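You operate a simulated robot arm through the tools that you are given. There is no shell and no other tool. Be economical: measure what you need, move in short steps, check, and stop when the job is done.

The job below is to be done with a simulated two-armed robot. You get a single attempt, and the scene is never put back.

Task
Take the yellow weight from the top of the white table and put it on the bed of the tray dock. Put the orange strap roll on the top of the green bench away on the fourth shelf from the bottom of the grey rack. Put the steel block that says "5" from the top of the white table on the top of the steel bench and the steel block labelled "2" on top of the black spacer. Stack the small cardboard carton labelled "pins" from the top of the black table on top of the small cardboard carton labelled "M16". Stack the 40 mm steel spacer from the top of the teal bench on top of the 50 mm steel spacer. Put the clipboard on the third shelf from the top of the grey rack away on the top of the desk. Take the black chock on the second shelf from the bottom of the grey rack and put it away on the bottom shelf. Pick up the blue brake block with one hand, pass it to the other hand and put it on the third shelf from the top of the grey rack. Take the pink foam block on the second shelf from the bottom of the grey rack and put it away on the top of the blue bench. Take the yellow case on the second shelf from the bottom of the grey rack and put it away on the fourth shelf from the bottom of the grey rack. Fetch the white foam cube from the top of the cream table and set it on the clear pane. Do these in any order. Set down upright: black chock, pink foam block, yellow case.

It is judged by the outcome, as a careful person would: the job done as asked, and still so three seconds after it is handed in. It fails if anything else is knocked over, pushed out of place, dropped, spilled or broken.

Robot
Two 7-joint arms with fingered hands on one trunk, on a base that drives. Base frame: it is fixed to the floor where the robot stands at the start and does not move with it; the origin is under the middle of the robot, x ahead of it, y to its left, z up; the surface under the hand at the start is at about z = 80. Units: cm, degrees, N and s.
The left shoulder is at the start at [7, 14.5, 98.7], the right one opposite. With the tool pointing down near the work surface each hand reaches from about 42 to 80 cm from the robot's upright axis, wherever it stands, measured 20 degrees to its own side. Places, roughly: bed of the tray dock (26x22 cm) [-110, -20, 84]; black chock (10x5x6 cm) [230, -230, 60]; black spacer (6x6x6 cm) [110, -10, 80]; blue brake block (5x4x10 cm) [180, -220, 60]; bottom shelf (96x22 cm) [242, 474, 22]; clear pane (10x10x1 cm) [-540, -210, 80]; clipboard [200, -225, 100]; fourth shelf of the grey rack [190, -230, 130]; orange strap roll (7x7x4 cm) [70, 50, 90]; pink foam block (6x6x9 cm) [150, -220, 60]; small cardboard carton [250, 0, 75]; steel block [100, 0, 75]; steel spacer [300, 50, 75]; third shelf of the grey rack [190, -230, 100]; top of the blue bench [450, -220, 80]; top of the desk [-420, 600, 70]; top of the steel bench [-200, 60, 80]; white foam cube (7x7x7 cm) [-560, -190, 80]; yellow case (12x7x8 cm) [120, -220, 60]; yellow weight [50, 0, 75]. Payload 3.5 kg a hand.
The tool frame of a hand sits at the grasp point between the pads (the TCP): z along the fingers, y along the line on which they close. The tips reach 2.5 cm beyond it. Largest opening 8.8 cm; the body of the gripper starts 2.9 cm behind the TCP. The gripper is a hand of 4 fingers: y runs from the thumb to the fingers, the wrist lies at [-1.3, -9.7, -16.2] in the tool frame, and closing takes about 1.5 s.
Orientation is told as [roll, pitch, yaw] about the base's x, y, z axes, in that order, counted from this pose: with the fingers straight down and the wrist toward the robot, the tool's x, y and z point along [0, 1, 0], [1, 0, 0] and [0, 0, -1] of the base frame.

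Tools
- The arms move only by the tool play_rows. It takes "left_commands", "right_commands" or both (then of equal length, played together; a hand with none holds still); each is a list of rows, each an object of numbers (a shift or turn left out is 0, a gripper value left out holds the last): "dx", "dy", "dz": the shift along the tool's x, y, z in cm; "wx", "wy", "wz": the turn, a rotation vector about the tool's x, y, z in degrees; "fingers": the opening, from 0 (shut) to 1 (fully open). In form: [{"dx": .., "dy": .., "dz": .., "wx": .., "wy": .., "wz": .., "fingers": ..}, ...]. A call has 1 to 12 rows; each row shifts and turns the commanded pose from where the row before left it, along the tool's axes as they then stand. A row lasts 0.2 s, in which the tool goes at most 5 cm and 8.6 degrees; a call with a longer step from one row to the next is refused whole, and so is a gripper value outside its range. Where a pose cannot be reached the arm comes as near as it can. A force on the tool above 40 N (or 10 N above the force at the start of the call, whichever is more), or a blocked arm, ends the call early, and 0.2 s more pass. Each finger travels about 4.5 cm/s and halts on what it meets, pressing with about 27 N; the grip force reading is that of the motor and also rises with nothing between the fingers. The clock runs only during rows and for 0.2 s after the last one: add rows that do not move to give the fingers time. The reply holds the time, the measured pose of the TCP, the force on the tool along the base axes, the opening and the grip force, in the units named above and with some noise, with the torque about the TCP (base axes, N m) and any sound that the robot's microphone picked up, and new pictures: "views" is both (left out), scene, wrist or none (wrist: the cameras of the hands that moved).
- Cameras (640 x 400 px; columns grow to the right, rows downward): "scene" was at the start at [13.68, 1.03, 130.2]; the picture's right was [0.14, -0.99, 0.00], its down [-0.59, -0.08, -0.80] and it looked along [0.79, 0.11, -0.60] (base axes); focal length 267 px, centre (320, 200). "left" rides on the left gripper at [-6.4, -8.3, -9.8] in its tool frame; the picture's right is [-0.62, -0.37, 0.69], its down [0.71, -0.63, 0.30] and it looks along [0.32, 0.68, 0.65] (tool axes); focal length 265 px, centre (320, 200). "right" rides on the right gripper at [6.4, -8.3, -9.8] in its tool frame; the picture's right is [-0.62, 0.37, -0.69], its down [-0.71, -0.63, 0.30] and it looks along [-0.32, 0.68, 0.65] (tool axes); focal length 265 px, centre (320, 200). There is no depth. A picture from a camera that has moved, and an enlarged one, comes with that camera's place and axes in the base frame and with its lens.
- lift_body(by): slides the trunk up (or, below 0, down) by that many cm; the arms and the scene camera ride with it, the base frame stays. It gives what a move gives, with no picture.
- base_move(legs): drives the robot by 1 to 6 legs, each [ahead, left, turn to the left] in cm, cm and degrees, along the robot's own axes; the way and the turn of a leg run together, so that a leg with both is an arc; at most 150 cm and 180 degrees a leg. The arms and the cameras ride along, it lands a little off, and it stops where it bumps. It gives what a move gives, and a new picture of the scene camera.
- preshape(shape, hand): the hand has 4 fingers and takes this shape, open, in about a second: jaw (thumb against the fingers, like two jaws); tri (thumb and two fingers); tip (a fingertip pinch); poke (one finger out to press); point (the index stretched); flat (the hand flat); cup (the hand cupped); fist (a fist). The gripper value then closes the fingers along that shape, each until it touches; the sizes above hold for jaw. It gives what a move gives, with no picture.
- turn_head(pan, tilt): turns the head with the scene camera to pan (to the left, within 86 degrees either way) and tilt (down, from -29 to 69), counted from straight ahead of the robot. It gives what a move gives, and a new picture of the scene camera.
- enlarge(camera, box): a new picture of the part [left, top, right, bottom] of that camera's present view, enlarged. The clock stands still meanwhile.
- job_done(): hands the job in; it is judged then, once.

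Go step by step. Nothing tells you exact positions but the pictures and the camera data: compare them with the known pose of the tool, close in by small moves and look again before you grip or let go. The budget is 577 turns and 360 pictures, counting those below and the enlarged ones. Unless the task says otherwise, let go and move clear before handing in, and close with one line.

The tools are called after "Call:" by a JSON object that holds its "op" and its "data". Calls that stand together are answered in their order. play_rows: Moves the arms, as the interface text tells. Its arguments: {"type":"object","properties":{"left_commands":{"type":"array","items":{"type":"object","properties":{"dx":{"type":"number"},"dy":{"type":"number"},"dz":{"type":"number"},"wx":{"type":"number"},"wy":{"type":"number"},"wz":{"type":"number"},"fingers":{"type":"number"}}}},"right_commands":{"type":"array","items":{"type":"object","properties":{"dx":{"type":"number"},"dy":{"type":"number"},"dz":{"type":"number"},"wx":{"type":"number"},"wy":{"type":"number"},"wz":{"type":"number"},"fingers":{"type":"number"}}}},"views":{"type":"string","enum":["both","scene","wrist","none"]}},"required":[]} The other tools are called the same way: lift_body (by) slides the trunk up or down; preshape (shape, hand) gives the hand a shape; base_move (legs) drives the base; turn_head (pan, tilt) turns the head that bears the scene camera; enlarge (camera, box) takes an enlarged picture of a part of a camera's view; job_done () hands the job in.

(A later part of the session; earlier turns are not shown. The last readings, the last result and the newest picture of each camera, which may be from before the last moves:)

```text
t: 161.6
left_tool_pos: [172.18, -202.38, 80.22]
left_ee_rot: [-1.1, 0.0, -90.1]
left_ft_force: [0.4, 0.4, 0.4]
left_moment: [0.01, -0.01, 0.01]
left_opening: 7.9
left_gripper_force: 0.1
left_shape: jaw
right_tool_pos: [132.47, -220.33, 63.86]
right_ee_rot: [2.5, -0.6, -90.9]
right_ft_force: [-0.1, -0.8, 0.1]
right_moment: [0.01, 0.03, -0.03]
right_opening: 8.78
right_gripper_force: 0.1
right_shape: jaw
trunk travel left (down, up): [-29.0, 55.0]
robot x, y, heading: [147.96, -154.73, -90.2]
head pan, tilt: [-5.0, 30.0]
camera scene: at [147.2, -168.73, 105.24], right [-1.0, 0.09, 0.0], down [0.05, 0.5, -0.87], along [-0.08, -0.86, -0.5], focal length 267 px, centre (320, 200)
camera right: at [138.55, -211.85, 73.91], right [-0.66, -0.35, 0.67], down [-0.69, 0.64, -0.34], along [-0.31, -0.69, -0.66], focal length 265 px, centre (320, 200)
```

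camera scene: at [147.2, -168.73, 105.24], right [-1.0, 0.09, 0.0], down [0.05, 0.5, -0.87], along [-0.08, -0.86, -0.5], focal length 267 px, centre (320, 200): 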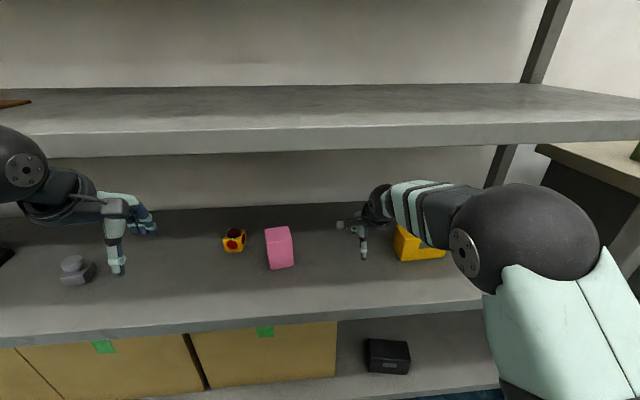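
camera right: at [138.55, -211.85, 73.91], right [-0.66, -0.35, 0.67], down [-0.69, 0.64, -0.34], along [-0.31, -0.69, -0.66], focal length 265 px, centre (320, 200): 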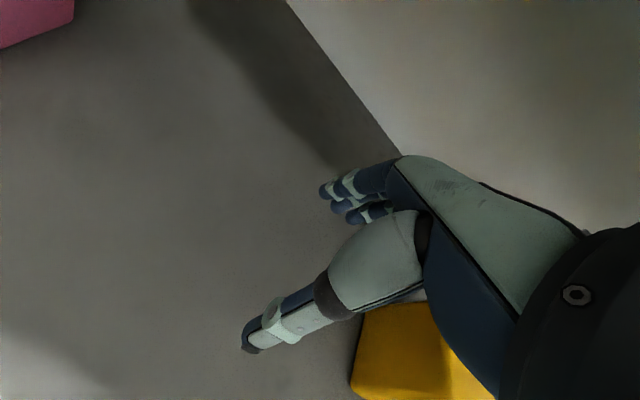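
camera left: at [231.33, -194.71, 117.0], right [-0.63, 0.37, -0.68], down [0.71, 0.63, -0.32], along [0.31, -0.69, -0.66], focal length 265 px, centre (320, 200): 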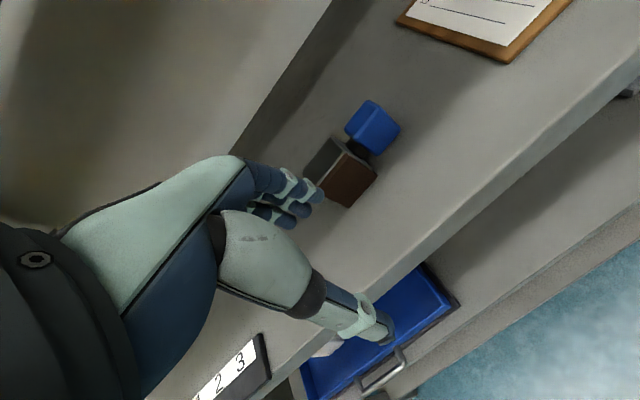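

From the wrist view the case's left face is at x=121, with y from -217.7 to -224.4, so its centre is y≈-221. I'll centre and slide over it.

Call:
{"op": "play_rows", "data": {"right_commands": [{"dy": 0.7, "wy": -2}, {"dx": -3}, {"dx": -3}, {"dx": -2}, {"dx": -2}, {}], "views": "wrist"}}

```text
t: 163.0
left_tool_pos: [172.1, -202.44, 80.37]
left_ee_rot: [-1.0, 0.0, -90.2]
left_ft_force: [0.7, -0.1, 0.0]
left_moment: [-0.03, 0.02, 0.01]
left_opening: 7.92
left_gripper_force: 0.0
left_shape: jaw
right_tool_pos: [122.19, -220.78, 63.85]
right_ee_rot: [0.5, -0.5, -90.8]
right_ft_force: [0.3, -0.2, 0.6]
right_moment: [-0.02, -0.01, -0.01]
right_opening: 8.77
right_gripper_force: 0.1
right_shape: jaw
trunk travel left (down, up): [-29.0, 55.0]
robot x, y, heading: [147.96, -154.6, -90.3]
head pan, tilt: [-5.0, 30.0]
camera right: at [128.7, -212.28, 73.62], right [-0.63, -0.35, 0.69], down [-0.7, 0.64, -0.32], along [-0.33, -0.69, -0.65], focal length 265 px, centre (320, 200)
```

right: 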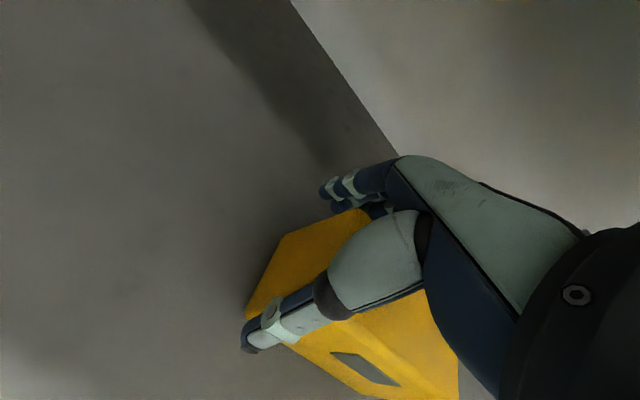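

Call:
{"op": "play_rows", "data": {"right_commands": [{"dx": -2}, {"dx": -2}, {"dx": -1.8}, {}, {"fingers": 0}, {}, {}, {}, {}, {}]}}

```text
t: 165.2
left_tool_pos: [172.2, -202.52, 80.14]
left_ee_rot: [-0.9, 0.1, -90.2]
left_ft_force: [0.6, 0.8, 0.0]
left_moment: [-0.01, -0.02, 0.02]
left_opening: 7.91
left_gripper_force: 0.1
left_shape: jaw
right_tool_pos: [116.37, -220.61, 63.81]
right_ee_rot: [0.5, -0.6, -91.0]
right_ft_force: [0.2, -0.4, -1.1]
right_moment: [-0.01, 0.0, 0.04]
right_opening: 0.99
right_gripper_force: 26.8
right_shape: jaw
trunk travel left (down, up): [-29.0, 55.0]
robot x, y, heading: [148.23, -154.85, -90.6]
head pan, tilt: [-5.0, 30.0]
camera scene: at [147.19, -168.77, 105.24], right [-1.0, 0.09, 0.0], down [0.05, 0.5, -0.87], along [-0.08, -0.86, -0.5], focal length 267 px, centre (320, 200)
camera right: at [122.93, -212.18, 73.6], right [-0.63, -0.35, 0.69], down [-0.7, 0.64, -0.32], along [-0.33, -0.69, -0.65], focal length 265 px, centre (320, 200)
```

scene: 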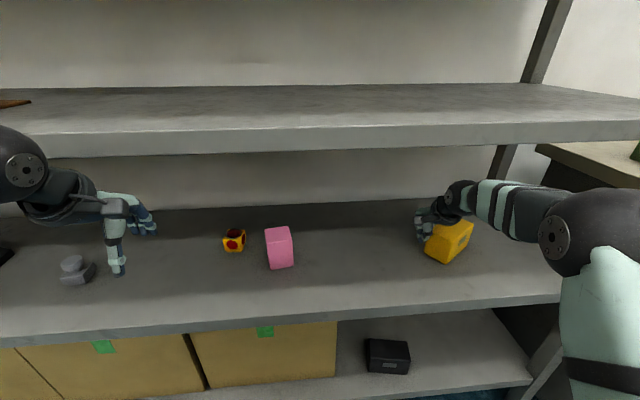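
right: 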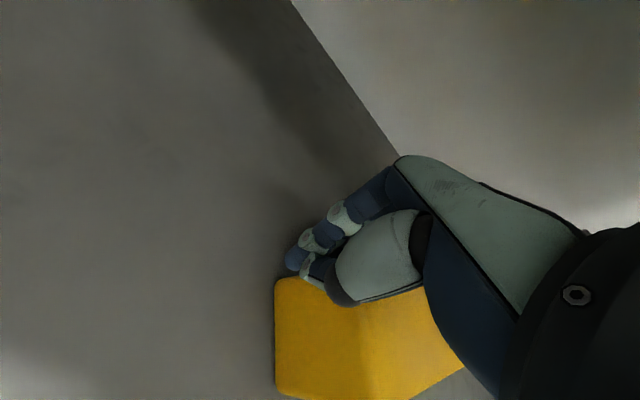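

The fingers closed behind the case and only nudged it; it's still upright. I'll slide the closed hand away to the left first, then reopen and look.

Call:
{"op": "play_rows", "data": {"right_commands": [{"dx": 3}, {"dx": 4}, {"dx": 4}, {"dx": 4}, {"fingers": 1}, {}, {}, {}, {}, {}]}}

Call:
{"op": "enlarge", "data": {"camera": "scene", "box": [320, 180, 560, 330]}}

```text
t: 167.4
left_tool_pos: [172.06, -202.39, 80.15]
left_ee_rot: [-1.0, 0.0, -90.2]
left_ft_force: [0.1, 0.4, 0.2]
left_moment: [0.0, -0.03, 0.01]
left_opening: 7.92
left_gripper_force: 0.0
left_shape: jaw
right_tool_pos: [131.43, -220.75, 63.92]
right_ee_rot: [0.6, -0.5, -91.0]
right_ft_force: [-0.2, 0.1, 0.6]
right_moment: [-0.04, 0.0, 0.0]
right_opening: 8.76
right_gripper_force: 0.1
right_shape: jaw
trunk travel left (down, up): [-29.0, 55.0]
robot x, y, heading: [147.88, -154.29, -90.3]
head pan, tilt: [-5.0, 30.0]
camera scene: at [147.2, -168.75, 105.24], right [-1.0, 0.09, 0.0], down [0.05, 0.5, -0.87], along [-0.08, -0.86, -0.5], focal length 267 px, centre (320, 200)
camera right: at [137.96, -212.37, 73.67], right [-0.63, -0.35, 0.69], down [-0.7, 0.64, -0.32], along [-0.33, -0.69, -0.65], focal length 265 px, centre (320, 200)
```

scene: 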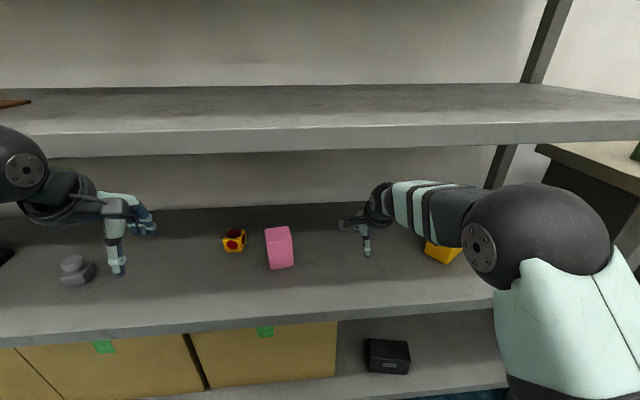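
right: 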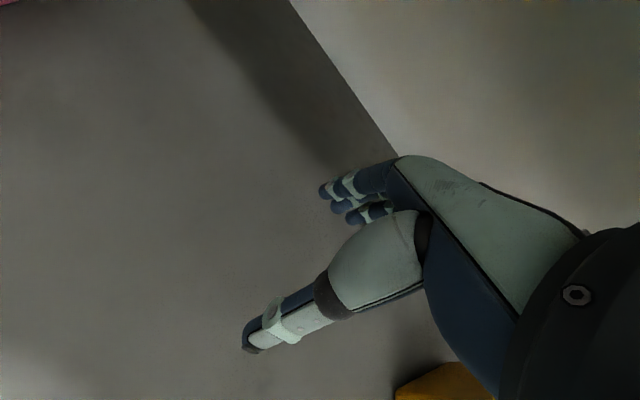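

```text
2.67 times, centred on (440, 255) of scene
camera zoom: at [147.2, -168.75, 105.24], right [-1.0, 0.09, 0.0], down [0.05, 0.5, -0.87], along [-0.08, -0.86, -0.5], focal length 712 px, centre (0, 53)
```

zoom: 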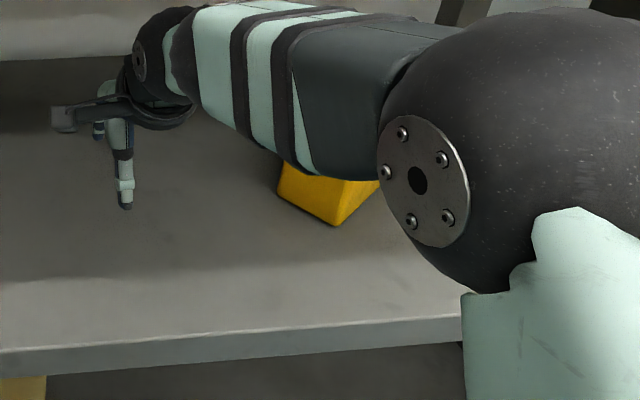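

Call:
{"op": "play_rows", "data": {"right_commands": [{"dy": -4}, {"dy": -4}, {"dy": -4}, {"dy": -4}, {"dy": -3}, {}], "views": "none"}}

Call:
{"op": "enlarge", "data": {"camera": "scene", "box": [320, 180, 560, 330]}}

```text
t: 168.8
left_tool_pos: [172.03, -202.46, 80.39]
left_ee_rot: [-1.0, -0.1, -90.2]
left_ft_force: [0.8, 0.7, -0.3]
left_moment: [0.02, 0.02, -0.04]
left_opening: 7.92
left_gripper_force: 0.0
left_shape: jaw
right_tool_pos: [131.87, -201.76, 63.79]
right_ee_rot: [0.6, -0.5, -90.9]
right_ft_force: [0.8, 0.3, -0.5]
right_moment: [0.0, -0.01, 0.03]
right_opening: 8.77
right_gripper_force: 0.1
right_shape: jaw
trunk travel left (down, up): [-29.0, 55.0]
robot x, y, heading: [148.1, -154.89, -90.4]
head pan, tilt: [-5.0, 30.0]
```

```text
2.67 times, centred on (440, 255) of scene
camera zoom: at [147.19, -168.77, 105.24], right [-1.0, 0.09, 0.0], down [0.05, 0.5, -0.87], along [-0.08, -0.86, -0.5], focal length 712 px, centre (0, 53)
```

zoom: 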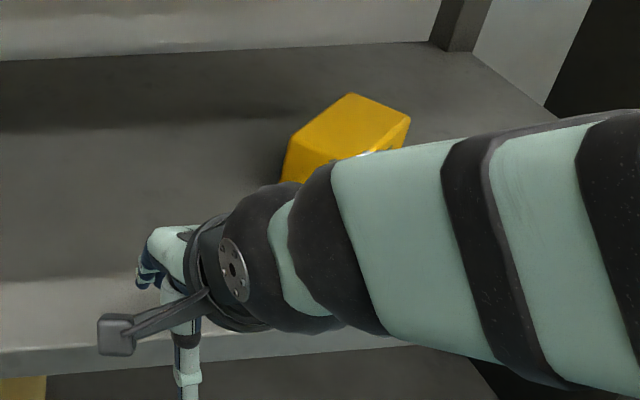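

The case now sits turned by about 35°, centred near [108.6, -220.4]. I'll turn the hand to match, go a bit higher, and slide along the case's long axis.

Call:
{"op": "play_rows", "data": {"right_commands": [{"wz": -7, "dz": -1}, {"wz": -7, "dz": -1}, {"wz": -7}, {"wz": -7}, {"wz": -7}, {"dx": -4, "dy": 0.9}, {"dx": -4, "dy": 1}, {"dx": -4}, {}]}}

Call:
{"op": "enlarge", "data": {"camera": "scene", "box": [320, 180, 560, 330]}}

```text
t: 170.8
left_tool_pos: [172.14, -202.43, 80.29]
left_ee_rot: [-1.1, 0.1, -90.3]
left_ft_force: [0.3, 0.2, 0.0]
left_moment: [-0.06, 0.03, 0.02]
left_opening: 7.92
left_gripper_force: 0.0
left_shape: jaw
right_tool_pos: [123.02, -209.72, 65.82]
right_ee_rot: [0.1, -0.9, -55.8]
right_ft_force: [0.1, 0.2, 0.4]
right_moment: [0.01, -0.01, 0.01]
right_opening: 8.76
right_gripper_force: 0.0
right_shape: jaw
trunk travel left (down, up): [-29.0, 55.0]
robot x, y, heading: [148.03, -154.42, -90.3]
head pan, tilt: [-5.0, 30.0]
camera scene: at [147.21, -168.74, 105.24], right [-1.0, 0.09, 0.0], down [0.05, 0.5, -0.87], along [-0.08, -0.86, -0.5], focal length 267 px, centre (320, 200)
camera right: at [123.6, -198.9, 75.61], right [-0.31, -0.65, 0.7], down [-0.94, 0.12, -0.31], along [0.12, -0.75, -0.65], focal length 265 px, centre (320, 200)
```

scene: 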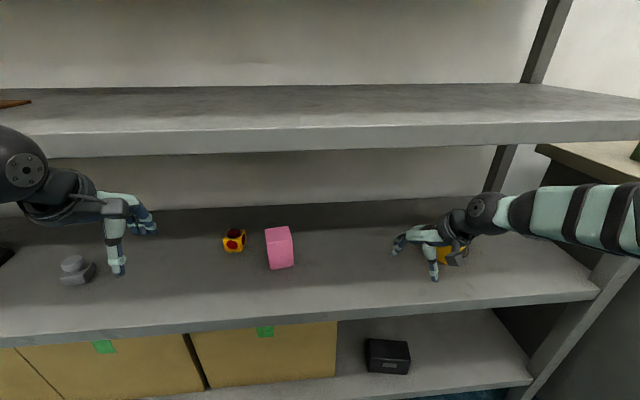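
right: 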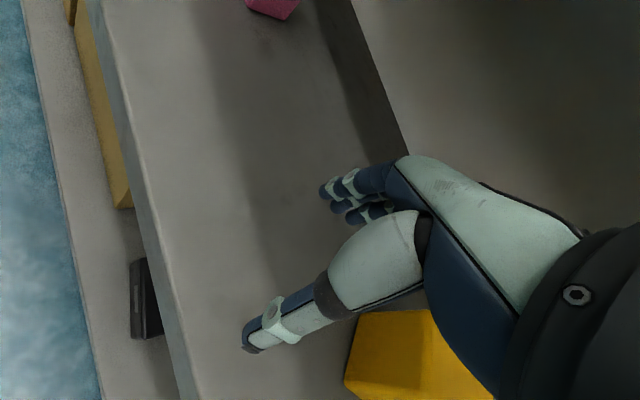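

```text
2.67 times, centred on (440, 255) of scene
camera zoom: at [147.21, -168.74, 105.24], right [-1.0, 0.09, 0.0], down [0.05, 0.5, -0.87], along [-0.08, -0.86, -0.5], focal length 712 px, centre (0, 53)
```

zoom: 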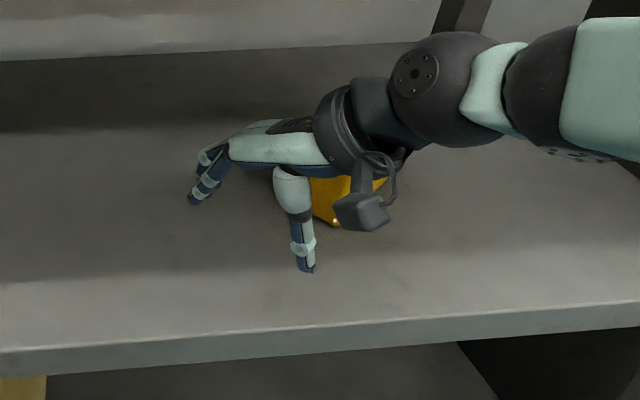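

Call:
{"op": "play_rows", "data": {"right_commands": [{"wz": -4}, {"dx": -3}, {"dx": -3}, {"dx": -2}, {"dx": -2}, {}], "views": "wrist"}}

```text
t: 172.2
left_tool_pos: [172.12, -202.51, 80.3]
left_ee_rot: [-1.0, 0.0, -90.2]
left_ft_force: [0.6, 0.7, -0.1]
left_moment: [0.03, 0.01, 0.01]
left_opening: 7.88
left_gripper_force: 0.0
left_shape: jaw
right_tool_pos: [115.06, -216.03, 65.7]
right_ee_rot: [0.1, -0.7, -51.7]
right_ft_force: [0.1, -0.8, 0.0]
right_moment: [-0.06, -0.01, 0.02]
right_opening: 8.77
right_gripper_force: 0.0
right_shape: jaw
trunk travel left (down, up): [-29.0, 55.0]
robot x, y, heading: [147.94, -154.41, -90.3]
head pan, tilt: [-5.0, 30.0]
camera right: at [115.02, -205.28, 75.41], right [-0.27, -0.67, 0.7], down [-0.95, 0.05, -0.31], along [0.17, -0.74, -0.64], focal length 265 px, centre (320, 200)
```

right: 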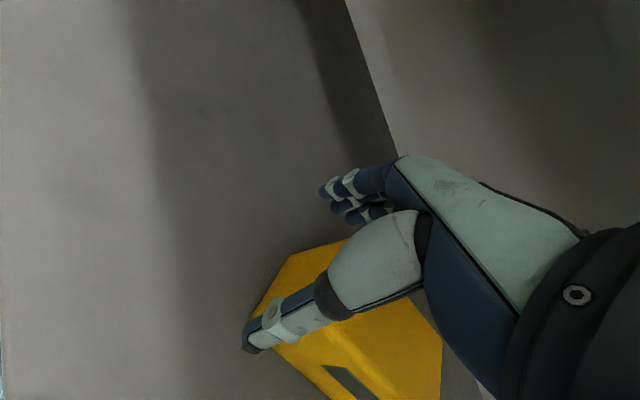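

Call:
{"op": "play_rows", "data": {"right_commands": [{"dx": -2}, {"dx": -2}, {}], "views": "wrist"}}

```text
t: 173.0
left_tool_pos: [172.08, -202.56, 80.32]
left_ee_rot: [-1.0, 0.0, -90.2]
left_ft_force: [0.0, 0.2, 0.2]
left_moment: [-0.02, 0.0, -0.04]
left_opening: 7.93
left_gripper_force: 0.1
left_shape: jaw
right_tool_pos: [111.91, -218.39, 65.73]
right_ee_rot: [0.0, -0.8, -52.0]
right_ft_force: [0.8, 0.8, 0.5]
right_moment: [0.0, 0.0, 0.04]
right_opening: 8.78
right_gripper_force: 0.2
right_shape: jaw
trunk travel left (down, up): [-29.0, 55.0]
robot x, y, heading: [148.25, -154.67, -90.4]
head pan, tilt: [-5.0, 30.0]
camera right: at [111.85, -207.77, 75.44], right [-0.27, -0.67, 0.7], down [-0.95, 0.05, -0.31], along [0.17, -0.74, -0.64], focal length 265 px, centre (320, 200)
```

right: 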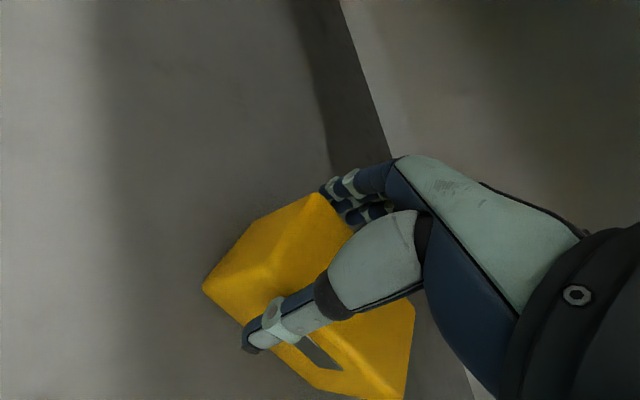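

Call:
{"op": "play_rows", "data": {"right_commands": [{"dx": -2}, {"dx": -1.5}, {}], "views": "wrist"}}

```text
t: 173.8
left_tool_pos: [172.09, -202.36, 80.27]
left_ee_rot: [-1.0, 0.0, -90.2]
left_ft_force: [-0.5, 0.3, 0.7]
left_moment: [0.0, 0.04, 0.01]
left_opening: 7.91
left_gripper_force: 0.1
left_shape: jaw
right_tool_pos: [109.36, -220.7, 65.6]
right_ee_rot: [0.2, -0.8, -51.9]
right_ft_force: [0.3, 0.1, 0.7]
right_moment: [0.03, 0.0, 0.01]
right_opening: 8.78
right_gripper_force: 0.0
right_shape: jaw
trunk travel left (down, up): [-29.0, 55.0]
robot x, y, heading: [147.91, -154.54, -90.4]
head pan, tilt: [-5.0, 30.0]
camera right: at [109.11, -209.98, 75.32], right [-0.27, -0.67, 0.7], down [-0.95, 0.05, -0.31], along [0.17, -0.74, -0.65], focal length 265 px, centre (320, 200)
```

right: 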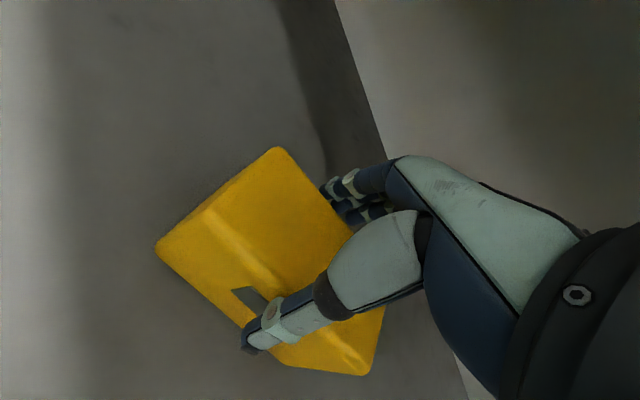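

The case is now centred between thumb and fingers. I'll close.

Call:
{"op": "play_rows", "data": {"right_commands": [{"fingers": 0.5}, {}, {}, {"fingers": 0}, {}, {}, {}], "views": "wrist"}}

```text
t: 175.4
left_tool_pos: [172.11, -202.45, 80.25]
left_ee_rot: [-1.0, 0.1, -90.2]
left_ft_force: [0.0, 0.2, -0.5]
left_moment: [-0.01, -0.01, 0.01]
left_opening: 7.89
left_gripper_force: 0.3
left_shape: jaw
right_tool_pos: [109.3, -220.72, 65.62]
right_ee_rot: [0.0, -0.8, -51.9]
right_ft_force: [-0.1, 0.0, -0.5]
right_moment: [-0.01, -0.01, 0.02]
right_opening: 5.91
right_gripper_force: 27.1
right_shape: jaw
trunk travel left (down, up): [-29.0, 55.0]
robot x, y, heading: [147.68, -154.49, -90.3]
head pan, tilt: [-5.0, 30.0]
camera right: at [109.13, -210.01, 75.3], right [-0.27, -0.67, 0.7], down [-0.95, 0.05, -0.31], along [0.17, -0.74, -0.65], focal length 265 px, centre (320, 200)
```

right: 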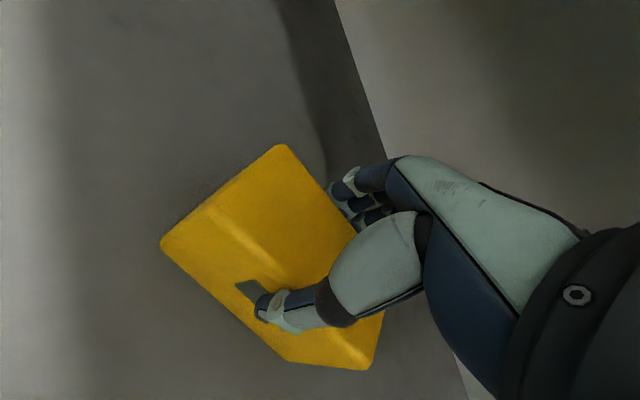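

Call:
{"op": "play_rows", "data": {"right_commands": [{"dz": -1}, {"dz": -1}, {"dx": 1.8, "dy": -2.4}, {"dx": 2.4, "dy": -3.1}, {"dx": 2.4, "dy": -3.1}, {"dx": 2.4, "dy": -3.1}, {"dx": 2.4, "dy": -3.1}, {}]}}

```text
t: 177.2
left_tool_pos: [172.13, -202.53, 80.36]
left_ee_rot: [-0.9, 0.0, -90.2]
left_ft_force: [0.5, -0.2, 0.5]
left_moment: [-0.01, 0.0, -0.02]
left_opening: 7.91
left_gripper_force: 0.1
left_shape: jaw
right_tool_pos: [109.19, -202.29, 67.42]
right_ee_rot: [0.0, -0.8, -51.8]
right_ft_force: [-0.4, 0.2, -3.1]
right_moment: [0.02, -0.02, -0.01]
right_opening: 5.86
right_gripper_force: 27.4
right_shape: jaw
trunk travel left (down, up): [-29.0, 55.0]
robot x, y, heading: [148.13, -154.97, -90.2]
head pan, tilt: [-5.0, 30.0]
camera scene: at [147.15, -168.81, 105.23], right [-1.0, 0.09, 0.0], down [0.05, 0.5, -0.87], along [-0.08, -0.86, -0.5], focal length 267 px, centre (320, 200)
camera right: at [108.98, -191.53, 77.21], right [-0.27, -0.67, 0.7], down [-0.95, 0.05, -0.31], along [0.17, -0.74, -0.65], focal length 265 px, centre (320, 200)
```

scene: 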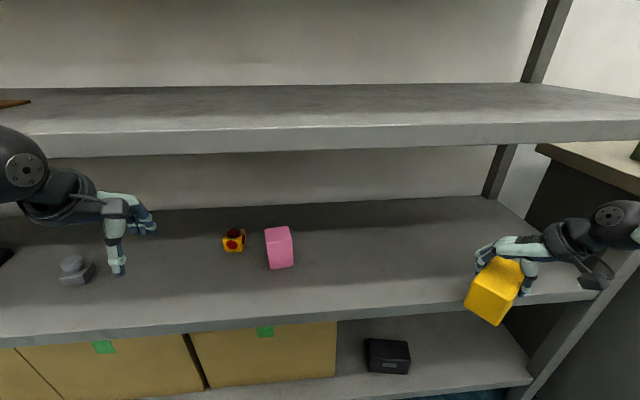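
right: 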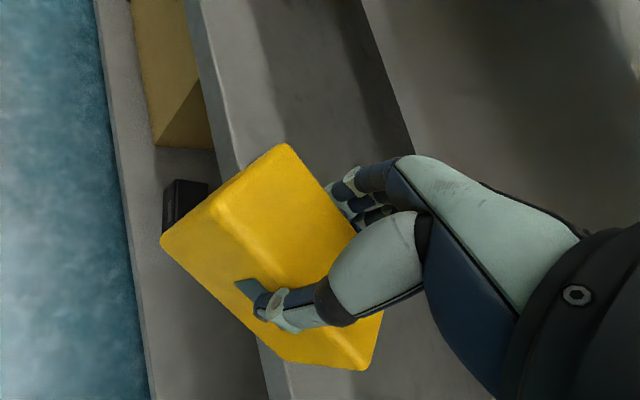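

The case is in hand. While here, I'll get the pink block with the left hand, entering at x≈161 beside it.

Call:
{"op": "play_rows", "data": {"left_commands": [{"dz": 4, "fingers": 1}, {"dz": 4}, {"dz": 4, "dx": -3}, {"dz": 2.4, "dx": -4}, {"dx": -3.5}, {"dy": 4}, {"dy": 4}, {}]}}

```text
t: 179.0
left_tool_pos: [160.96, -210.35, 65.93]
left_ee_rot: [-0.9, 0.0, -90.1]
left_ft_force: [-0.1, 0.3, 0.0]
left_moment: [0.01, 0.04, 0.0]
left_opening: 8.76
left_gripper_force: 0.0
left_shape: jaw
right_tool_pos: [109.17, -202.31, 67.51]
right_ee_rot: [0.2, -0.8, -51.8]
right_ft_force: [-0.4, 1.4, -2.5]
right_moment: [0.0, 0.01, 0.0]
right_opening: 5.91
right_gripper_force: 26.6
right_shape: jaw
trunk travel left (down, up): [-29.0, 55.0]
robot x, y, heading: [148.27, -154.52, -90.4]
head pan, tilt: [-5.0, 30.0]
camera scene: at [147.17, -168.76, 105.24], right [-1.0, 0.09, 0.0], down [0.05, 0.5, -0.87], along [-0.08, -0.86, -0.5], focal length 267 px, centre (320, 200)
camera left: at [155.0, -202.04, 75.81], right [-0.63, 0.37, -0.68], down [0.71, 0.63, -0.32], along [0.31, -0.69, -0.66], focal length 265 px, centre (320, 200)
```

scene: 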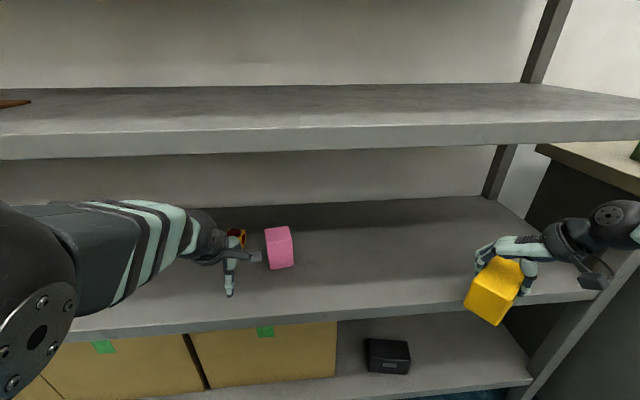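
left: 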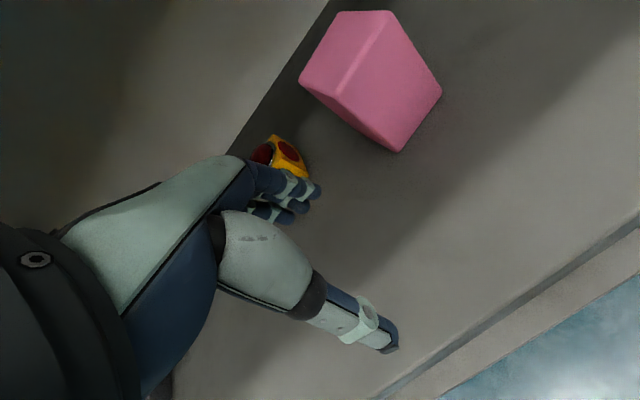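

The pink block is centred near [152.2, -220.8], turned about 10°. I'll rotate to match, keep a bit higher to clear the die, and go alongside it.

Call:
{"op": "play_rows", "data": {"left_commands": [{"wz": -5, "dz": -0.7}, {"wz": -5, "dz": -0.7}, {"dx": -1.7, "dy": 1}, {"dx": -1.8, "dy": 2.5}, {"dy": 2.6}, {"dy": 2.7}, {}], "views": "wrist"}}

```text
t: 180.6
left_tool_pos: [159.45, -219.72, 67.36]
left_ee_rot: [-0.9, 0.2, -80.2]
left_ft_force: [0.9, -0.2, -1.3]
left_moment: [0.0, -0.03, 0.01]
left_opening: 8.79
left_gripper_force: 0.1
left_shape: jaw
right_tool_pos: [109.13, -202.25, 67.47]
right_ee_rot: [0.2, -0.7, -51.9]
right_ft_force: [0.1, 0.4, -2.4]
right_moment: [0.02, -0.03, 0.02]
right_opening: 5.9
right_gripper_force: 27.4
right_shape: jaw
trunk travel left (down, up): [-29.0, 55.0]
robot x, y, heading: [148.24, -154.72, -90.0]
head pan, tilt: [-5.0, 30.0]
camera left: at [152.05, -212.61, 77.22], right [-0.69, 0.26, -0.68], down [0.59, 0.74, -0.31], along [0.43, -0.62, -0.66], focal length 265 px, centre (320, 200)
```

left: 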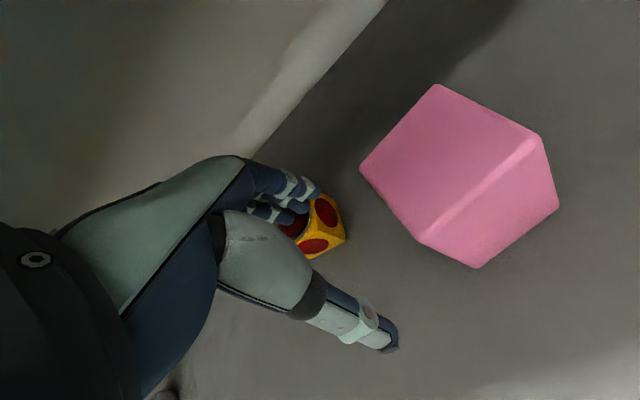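

Call:
{"op": "play_rows", "data": {"left_commands": [{"dx": -2, "dy": -0.5}, {"dx": -2}, {"dx": -1.8}, {"dx": -1, "dz": 0.5}, {"dz": 0.5}, {}], "views": "wrist"}}

```text
t: 182.0
left_tool_pos: [152.64, -220.38, 66.52]
left_ee_rot: [-1.1, 0.2, -80.1]
left_ft_force: [0.3, -0.1, -0.4]
left_moment: [-0.01, 0.01, -0.02]
left_opening: 8.75
left_gripper_force: 0.1
left_shape: jaw
right_tool_pos: [109.23, -202.34, 67.54]
right_ee_rot: [0.0, -0.7, -51.9]
right_ft_force: [0.0, -1.0, -3.0]
right_moment: [-0.01, 0.01, 0.03]
right_opening: 5.89
right_gripper_force: 27.1
right_shape: jaw
trunk travel left (down, up): [-29.0, 55.0]
robot x, y, heading: [148.19, -154.34, -90.5]
head pan, tilt: [-5.0, 30.0]
camera left: at [145.23, -213.32, 76.41], right [-0.69, 0.26, -0.68], down [0.59, 0.74, -0.32], along [0.43, -0.62, -0.66], focal length 265 px, centre (320, 200)
```

left: 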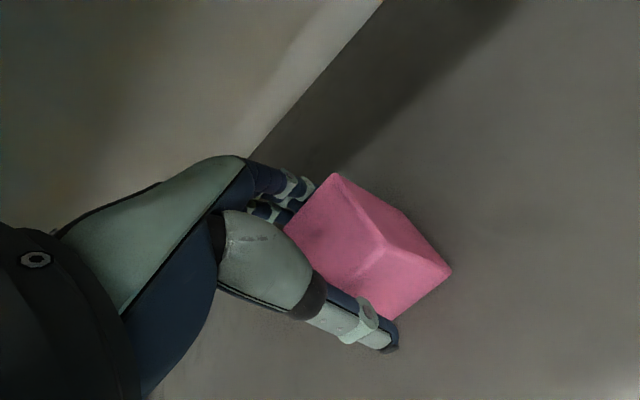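

Call:
{"op": "play_rows", "data": {"left_commands": [{"fingers": 0.4}, {}, {}, {}, {}, {}, {"dz": -1}, {"dz": -1}, {}], "views": "wrist"}}

```text
t: 184.0
left_tool_pos: [152.63, -220.34, 68.57]
left_ee_rot: [-0.9, 0.2, -80.2]
left_ft_force: [-0.3, 0.3, 0.5]
left_moment: [0.0, 0.02, 0.01]
left_opening: 5.39
left_gripper_force: 26.1
left_shape: jaw
right_tool_pos: [109.14, -202.37, 67.5]
right_ee_rot: [0.1, -0.9, -51.9]
right_ft_force: [-0.3, -0.5, -2.9]
right_moment: [-0.04, 0.0, -0.03]
right_opening: 5.89
right_gripper_force: 27.2
right_shape: jaw
trunk travel left (down, up): [-29.0, 55.0]
robot x, y, heading: [148.26, -154.45, -90.2]
head pan, tilt: [-5.0, 30.0]
camera left: at [145.22, -213.25, 78.56], right [-0.68, 0.26, -0.68], down [0.59, 0.74, -0.31], along [0.42, -0.62, -0.66], focal length 265 px, centre (320, 200)
```

left: 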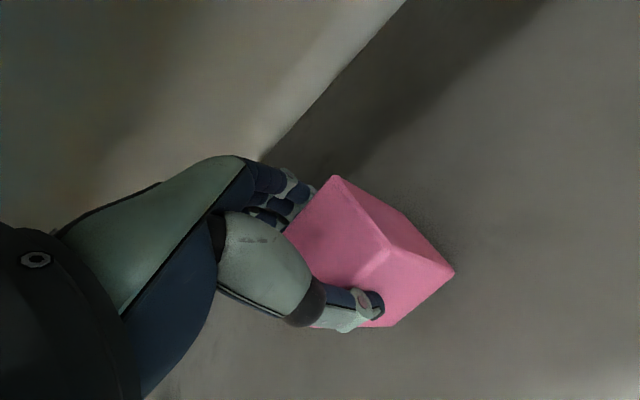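

Call:
{"op": "play_rows", "data": {"left_commands": [{"dx": 0.5, "dy": -3}, {"dx": 0.7, "dy": -4}, {"dx": 0.7, "dy": -4}, {"dx": 0.7, "dy": -4}, {}], "views": "none"}}

Call:
{"op": "base_move", "data": {"legs": [[-32, 0, 0]]}}

```text
t: 185.2
left_tool_pos: [152.39, -205.21, 68.46]
left_ee_rot: [-1.0, 0.1, -80.1]
left_ft_force: [0.0, -0.3, -0.7]
left_moment: [0.01, -0.02, -0.01]
left_opening: 5.38
left_gripper_force: 26.8
left_shape: jaw
right_tool_pos: [109.05, -202.31, 67.33]
right_ee_rot: [0.1, -0.8, -51.9]
right_ft_force: [0.4, 0.4, -3.1]
right_moment: [-0.01, -0.03, 0.01]
right_opening: 5.88
right_gripper_force: 26.5
right_shape: jaw
trunk travel left (down, up): [-29.0, 55.0]
robot x, y, heading: [148.3, -154.28, -90.5]
head pan, tilt: [-5.0, 30.0]
```

```text
t: 187.3
left_tool_pos: [152.71, -172.65, 68.66]
left_ee_rot: [-0.9, 0.1, -80.1]
left_ft_force: [-0.8, 0.3, 0.4]
left_moment: [-0.02, 0.01, 0.02]
left_opening: 5.39
left_gripper_force: 26.9
left_shape: jaw
right_tool_pos: [109.39, -169.87, 67.59]
right_ee_rot: [0.1, -0.8, -51.8]
right_ft_force: [-0.7, -0.4, -2.2]
right_moment: [-0.04, -0.05, -0.03]
right_opening: 5.91
right_gripper_force: 27.2
right_shape: jaw
trunk travel left (down, up): [-29.0, 55.0]
robot x, y, heading: [147.95, -122.03, -90.0]
head pan, tilt: [-5.0, 30.0]
camera scene: at [147.31, -136.26, 105.25], right [-1.0, 0.09, 0.0], down [0.05, 0.5, -0.87], along [-0.08, -0.86, -0.5], focal length 267 px, centre (320, 200)
```

scene: 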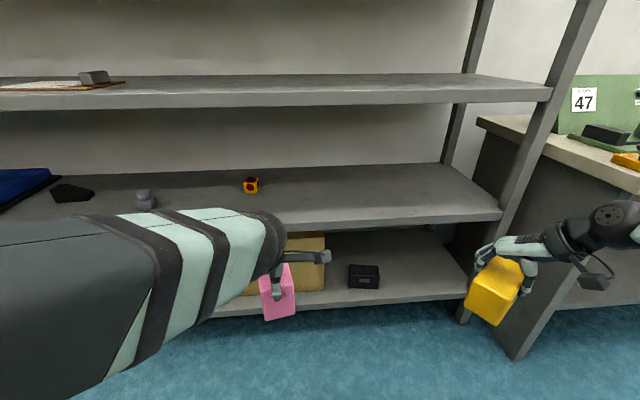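

Both are held. I'll raise the trunk fully, square up the case, and tuck the left hand back.

Call:
{"op": "lift_body", "data": {"by": 40}}

Call:
{"op": "lift_body", "data": {"by": 15}}

Call:
{"op": "play_rows", "data": {"right_commands": [{"wz": 7.6, "dz": -4}, {"wz": 7.6, "dz": -4}, {"wz": 7.6, "dz": -4}, {"wz": 7.6, "dz": -4}, {"wz": 7.6, "dz": -4}, {"dx": 4}, {"dx": 4}, {"dx": 4}, {}], "left_commands": [{"wz": 5, "dx": 2}, {"wz": 5, "dx": 3}, {"dx": 4, "dy": -1}, {"dx": 4, "dy": -2}, {"dx": 3, "dy": -2}, {}, {}, {}, {}], "views": "none"}}

Call:
{"op": "turn_head", "data": {"pan": 0, "tilt": 25}}

```text
t: 191.2
left_tool_pos: [152.75, -172.68, 108.41]
left_ee_rot: [-0.9, 0.2, -80.0]
left_ft_force: [0.8, 0.2, 0.0]
left_moment: [0.01, 0.01, -0.01]
left_opening: 5.38
left_gripper_force: 27.4
left_shape: jaw
right_tool_pos: [109.45, -169.86, 107.44]
right_ee_rot: [0.1, -0.9, -51.8]
right_ft_force: [0.0, 0.1, -3.4]
right_moment: [0.01, -0.02, -0.01]
right_opening: 5.87
right_gripper_force: 26.8
right_shape: jaw
trunk travel left (down, up): [-69.0, 15.0]
robot x, y, heading: [148.5, -121.69, -90.2]
head pan, tilt: [-5.0, 30.0]
```

```text
t: 192.9
left_tool_pos: [152.67, -172.67, 123.51]
left_ee_rot: [-0.9, 0.2, -80.1]
left_ft_force: [-0.2, -0.4, -1.2]
left_moment: [0.0, 0.04, -0.01]
left_opening: 5.37
left_gripper_force: 26.9
left_shape: jaw
right_tool_pos: [109.32, -169.91, 122.51]
right_ee_rot: [0.1, -0.8, -51.8]
right_ft_force: [0.2, -0.6, -2.2]
right_moment: [0.03, -0.02, -0.01]
right_opening: 5.9
right_gripper_force: 26.9
right_shape: jaw
trunk travel left (down, up): [-84.0, 0.0]
robot x, y, heading: [148.25, -122.25, -90.1]
head pan, tilt: [-5.0, 30.0]
```

```text
t: 194.9
left_tool_pos: [168.63, -166.7, 123.09]
left_ee_rot: [-0.9, 0.0, -90.2]
left_ft_force: [0.3, -0.5, -0.1]
left_moment: [-0.01, 0.0, -0.01]
left_opening: 5.38
left_gripper_force: 27.1
left_shape: jaw
right_tool_pos: [121.05, -169.64, 142.62]
right_ee_rot: [0.8, -0.5, -89.8]
right_ft_force: [-0.6, 0.1, -2.2]
right_moment: [0.0, -0.02, -0.01]
right_opening: 5.85
right_gripper_force: 26.9
right_shape: jaw
trunk travel left (down, up): [-84.0, 0.0]
robot x, y, heading: [148.07, -122.23, -90.2]
head pan, tilt: [-5.0, 30.0]
```

```text
t: 195.6
left_tool_pos: [168.74, -166.79, 123.02]
left_ee_rot: [-0.9, 0.1, -90.0]
left_ft_force: [0.4, 0.3, -0.4]
left_moment: [-0.01, 0.02, -0.02]
left_opening: 5.37
left_gripper_force: 27.2
left_shape: jaw
right_tool_pos: [121.02, -169.58, 142.8]
right_ee_rot: [0.6, -0.5, -89.8]
right_ft_force: [-0.6, 0.6, -2.2]
right_moment: [-0.02, -0.02, -0.03]
right_opening: 5.88
right_gripper_force: 27.3
right_shape: jaw
trunk travel left (down, up): [-84.0, 0.0]
robot x, y, heading: [148.36, -122.12, -90.0]
head pan, tilt: [0.0, 25.0]
camera scene: at [148.05, -136.55, 161.03], right [-1.0, 0.0, 0.0], down [0.0, 0.42, -0.91], along [0.0, -0.91, -0.42], focal length 267 px, centre (320, 200)
```

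scene: 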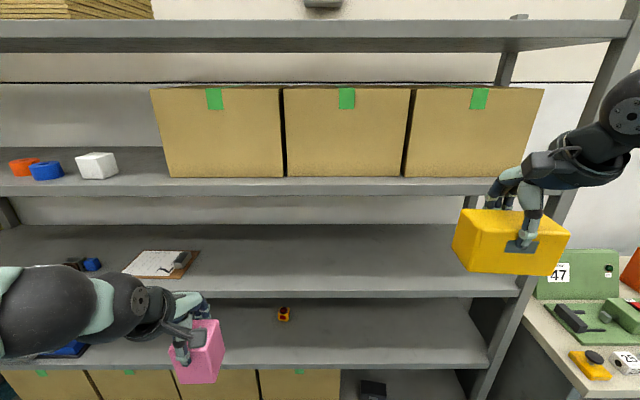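

There is a place on the fourth shelf at x≈202, right behind the front edge between the white cube and the carton. I'll bring the hand inward and drive there.

Call:
{"op": "play_rows", "data": {"right_commands": [{"dx": 3.5}, {"dx": 3.5}, {"dx": 3}, {}], "views": "none"}}

Call:
{"op": "base_move", "data": {"legs": [[0, 71, 0], [17, 0, 0]]}}

```text
t: 196.6
left_tool_pos: [168.72, -166.83, 123.0]
left_ee_rot: [-1.0, 0.1, -90.1]
left_ft_force: [-0.5, 0.4, 0.1]
left_moment: [0.0, 0.01, -0.03]
left_opening: 5.37
left_gripper_force: 26.7
left_shape: jaw
right_tool_pos: [130.29, -170.87, 143.41]
right_ee_rot: [1.3, -0.4, -90.0]
right_ft_force: [-0.3, -0.2, -2.8]
right_moment: [0.02, -0.02, 0.01]
right_opening: 5.89
right_gripper_force: 26.8
right_shape: jaw
right hand out of reach, approached as far as the arm can: row 3
trunk travel left (down, up): [-84.0, 0.0]
robot x, y, heading: [148.2, -122.44, -90.2]
head pan, tilt: [0.0, 25.0]
```

```text
t: 201.5
left_tool_pos: [240.65, -182.65, 123.14]
left_ee_rot: [-0.9, -0.2, -89.4]
left_ft_force: [-0.5, 0.0, -0.1]
left_moment: [-0.03, 0.01, 0.0]
left_opening: 5.34
left_gripper_force: 26.5
left_shape: jaw
right_tool_pos: [202.37, -187.03, 143.65]
right_ee_rot: [1.2, -0.6, -89.1]
right_ft_force: [-0.2, -0.3, -3.3]
right_moment: [-0.02, -0.03, 0.01]
right_opening: 5.88
right_gripper_force: 27.4
right_shape: jaw
trunk travel left (down, up): [-84.0, 0.0]
robot x, y, heading: [219.27, -138.82, -89.7]
head pan, tilt: [0.0, 25.0]
camera scene: at [219.62, -152.49, 161.08], right [-1.0, -0.01, 0.0], down [0.0, 0.42, -0.91], along [0.01, -0.91, -0.42], focal length 267 px, centre (320, 200)
```

scene: 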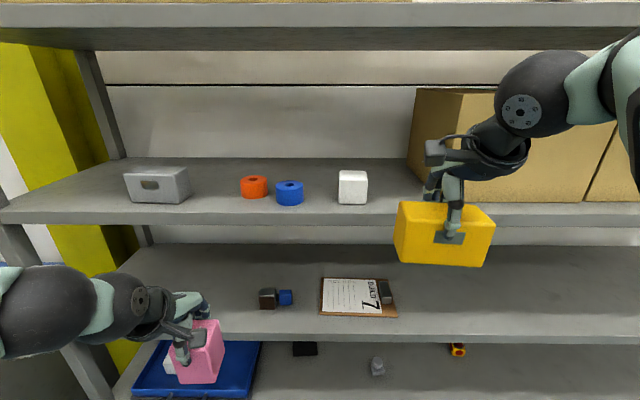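

Call:
{"op": "base_move", "data": {"legs": [[9, 0, 0]]}}

Call:
{"op": "play_rows", "data": {"right_commands": [{"dx": -0.8, "dy": 2}, {"dx": -0.8, "dy": 4}, {"dy": 4}, {"dy": 3}, {}]}}

```text
t: 202.6
left_tool_pos: [240.74, -191.31, 123.42]
left_ee_rot: [-1.0, -0.4, -89.2]
left_ft_force: [0.5, -0.2, 0.4]
left_moment: [-0.02, 0.01, 0.0]
left_opening: 5.36
left_gripper_force: 27.0
left_shape: jaw
right_tool_pos: [202.45, -195.73, 143.82]
right_ee_rot: [1.5, -0.9, -89.0]
right_ft_force: [0.2, 0.5, -2.7]
right_moment: [0.01, 0.02, 0.05]
right_opening: 5.88
right_gripper_force: 27.2
right_shape: jaw
trunk travel left (down, up): [-84.0, 0.0]
robot x, y, heading: [219.5, -147.84, -89.4]
head pan, tilt: [0.0, 25.0]
camera scene: at [219.72, -161.05, 161.13], right [-1.0, -0.01, 0.0], down [-0.01, 0.42, -0.91], along [0.01, -0.91, -0.42], focal length 267 px, centre (320, 200)
```

scene: 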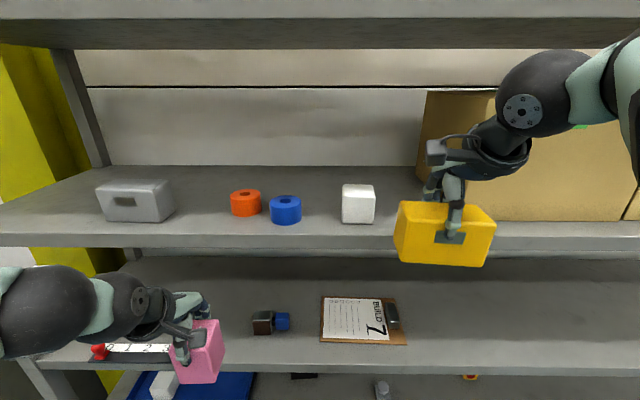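

```text
t: 203.8
left_tool_pos: [240.76, -191.86, 123.27]
left_ee_rot: [-1.0, -0.1, -89.3]
left_ft_force: [0.1, -0.5, -0.3]
left_moment: [0.02, 0.0, 0.01]
left_opening: 5.38
left_gripper_force: 26.5
left_shape: jaw
right_tool_pos: [201.21, -209.3, 143.64]
right_ee_rot: [1.4, -0.6, -89.1]
right_ft_force: [-0.5, 0.6, -2.4]
right_moment: [-0.02, -0.04, -0.02]
right_opening: 5.88
right_gripper_force: 27.0
right_shape: jaw
trunk travel left (down, up): [-84.0, 0.0]
robot x, y, heading: [219.29, -147.3, -89.2]
head pan, tilt: [0.0, 25.0]
camera scene: at [219.73, -161.79, 161.06], right [-1.0, -0.01, 0.0], down [-0.01, 0.42, -0.91], along [0.01, -0.91, -0.42], focal length 267 px, centre (320, 200)
camera right: at [207.24, -200.66, 153.51], right [-0.63, -0.37, 0.68], down [-0.72, 0.62, -0.33], along [-0.3, -0.69, -0.65], focal length 265 px, centre (320, 200)
```

scene: 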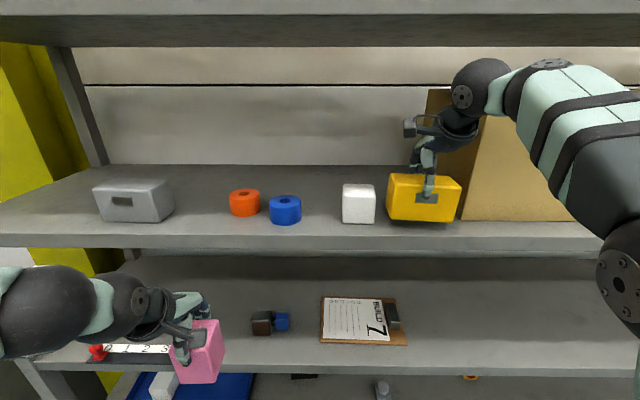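
right: 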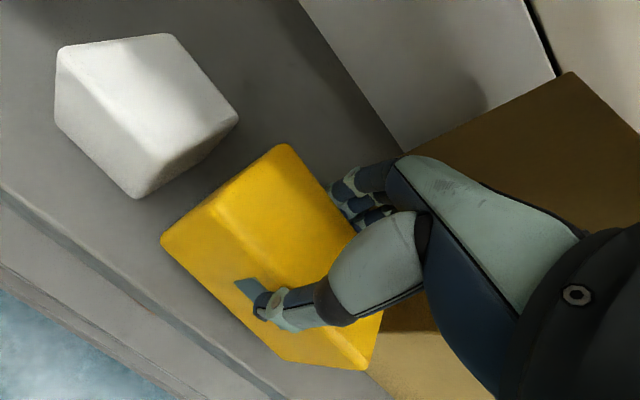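

Call:
{"op": "play_rows", "data": {"right_commands": [{"dx": -0.6, "dy": 1.2}, {"dz": 0.6}, {"dz": 0.5}, {"dz": 0.4}, {}], "views": "scene"}}

```text
t: 205.0
left_tool_pos: [240.74, -191.99, 122.96]
left_ee_rot: [-1.0, 0.0, -89.2]
left_ft_force: [0.7, 0.8, 0.2]
left_moment: [0.0, 0.01, -0.03]
left_opening: 5.36
left_gripper_force: 27.0
left_shape: jaw
right_tool_pos: [200.44, -210.95, 141.89]
right_ee_rot: [1.4, -0.5, -89.0]
right_ft_force: [0.2, 0.5, -3.1]
right_moment: [-0.01, -0.04, -0.01]
right_opening: 5.87
right_gripper_force: 27.4
right_shape: jaw
trunk travel left (down, up): [-84.0, 0.0]
robot x, y, heading: [219.67, -147.94, -89.3]
head pan, tilt: [0.0, 25.0]
camera scene: at [219.7, -162.07, 161.03], right [-1.0, -0.01, 0.0], down [-0.01, 0.42, -0.91], along [0.01, -0.91, -0.42], focal length 267 px, centre (320, 200)
```

scene: 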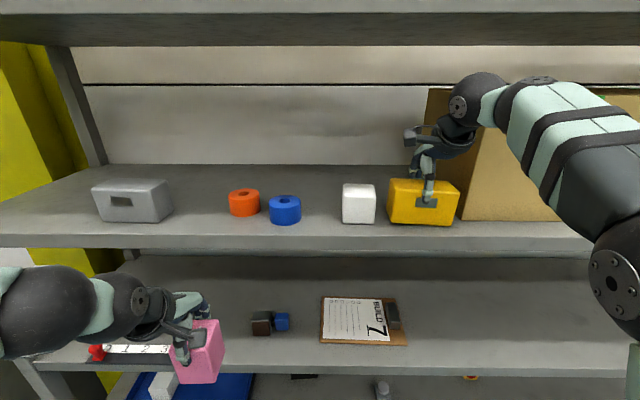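

Call:
{"op": "play_rows", "data": {"right_commands": [{"dz": 0.4}, {"dz": 0.4}, {"dz": 0.4}, {}], "views": "none"}}

```text
t: 206.0
left_tool_pos: [240.88, -191.79, 123.19]
left_ee_rot: [-1.0, -0.2, -89.2]
left_ft_force: [-0.9, -0.5, -0.3]
left_moment: [-0.03, 0.0, 0.0]
left_opening: 5.39
left_gripper_force: 26.5
left_shape: jaw
right_tool_pos: [200.53, -210.68, 141.34]
right_ee_rot: [1.3, -1.2, -89.1]
right_ft_force: [-1.6, -6.0, 24.8]
right_moment: [-0.14, 0.1, 0.02]
right_opening: 5.82
right_gripper_force: 27.4
right_shape: jaw
trunk travel left (down, up): [-84.0, 0.0]
robot x, y, heading: [219.44, -147.29, -89.3]
head pan, tilt: [0.0, 25.0]
```

The case rests on the shelf. There is little headroom, so after opening I'll tilt the hand back as I lift the fingers clear.

Call:
{"op": "play_rows", "data": {"right_commands": [{"dz": -0.5}, {"fingers": 0.85}, {}, {"fingers": 1}, {}, {"dz": -1, "wx": -5}, {"dz": -1, "wx": -5}, {"wx": -5}, {"wx": -5}, {}]}}

```text
t: 208.2
left_tool_pos: [240.77, -191.97, 123.06]
left_ee_rot: [-1.0, -0.2, -89.1]
left_ft_force: [0.0, 0.5, -0.1]
left_moment: [0.02, 0.0, 0.01]
left_opening: 5.37
left_gripper_force: 26.4
left_shape: jaw
right_tool_pos: [200.42, -210.62, 143.23]
right_ee_rot: [1.4, -20.7, -89.5]
right_ft_force: [-0.3, -0.1, -0.3]
right_moment: [-0.02, -0.01, -0.02]
right_opening: 8.78
right_gripper_force: 0.0
right_shape: jaw
trunk travel left (down, up): [-84.0, 0.0]
robot x, y, heading: [219.67, -147.36, -89.4]
head pan, tilt: [0.0, 25.0]
camera scene: at [219.75, -161.96, 161.04], right [-1.0, -0.01, 0.0], down [-0.01, 0.42, -0.91], along [0.01, -0.91, -0.42], focal length 267 px, centre (320, 200)
camera right: at [206.58, -199.21, 149.67], right [-0.64, -0.11, 0.76], down [-0.71, 0.47, -0.52], along [-0.3, -0.88, -0.38], focal length 265 px, centre (320, 200)
```

scene: 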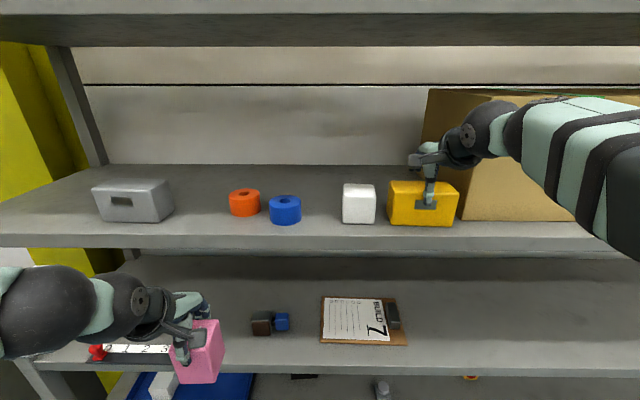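
right: 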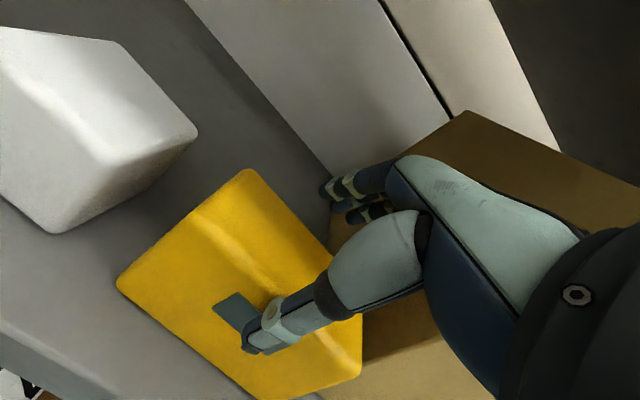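

Call:
{"op": "play_rows", "data": {"right_commands": [{"dz": -1.4, "dy": 0.5}, {"dz": -1.4, "dy": 0.5}, {"dy": -3.7, "dz": -1.4}, {"dy": -3.7, "dz": -1.4}, {"dy": -3.7, "dz": -1.4}, {"wx": 7}, {"wx": 7}, {"wx": 6}, {}], "views": "scene"}}

```text
t: 210.2
left_tool_pos: [240.75, -191.93, 123.03]
left_ee_rot: [-0.9, -0.1, -89.2]
left_ft_force: [0.1, -0.3, 0.6]
left_moment: [-0.01, -0.02, 0.02]
left_opening: 5.36
left_gripper_force: 26.8
left_shape: jaw
right_tool_pos: [198.73, -200.84, 147.13]
right_ee_rot: [1.3, -0.4, -89.1]
right_ft_force: [0.3, 0.0, 0.4]
right_moment: [-0.02, -0.02, -0.01]
right_opening: 8.78
right_gripper_force: 0.0
right_shape: jaw
right hand out of reach, approached as far as the arm can: row 5
trunk travel left (down, up): [-84.0, 0.0]
robot x, y, heading: [219.72, -147.73, -89.4]
head pan, tilt: [0.0, 25.0]
camera scene: at [219.71, -161.97, 161.04], right [-1.0, -0.01, 0.0], down [-0.01, 0.42, -0.91], along [0.01, -0.91, -0.42], focal length 267 px, centre (320, 200)
```

scene: 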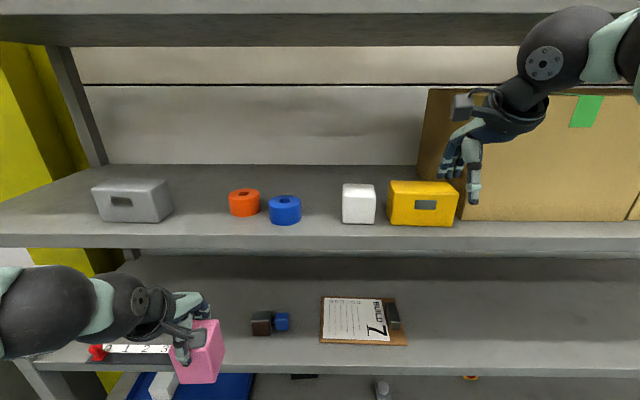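

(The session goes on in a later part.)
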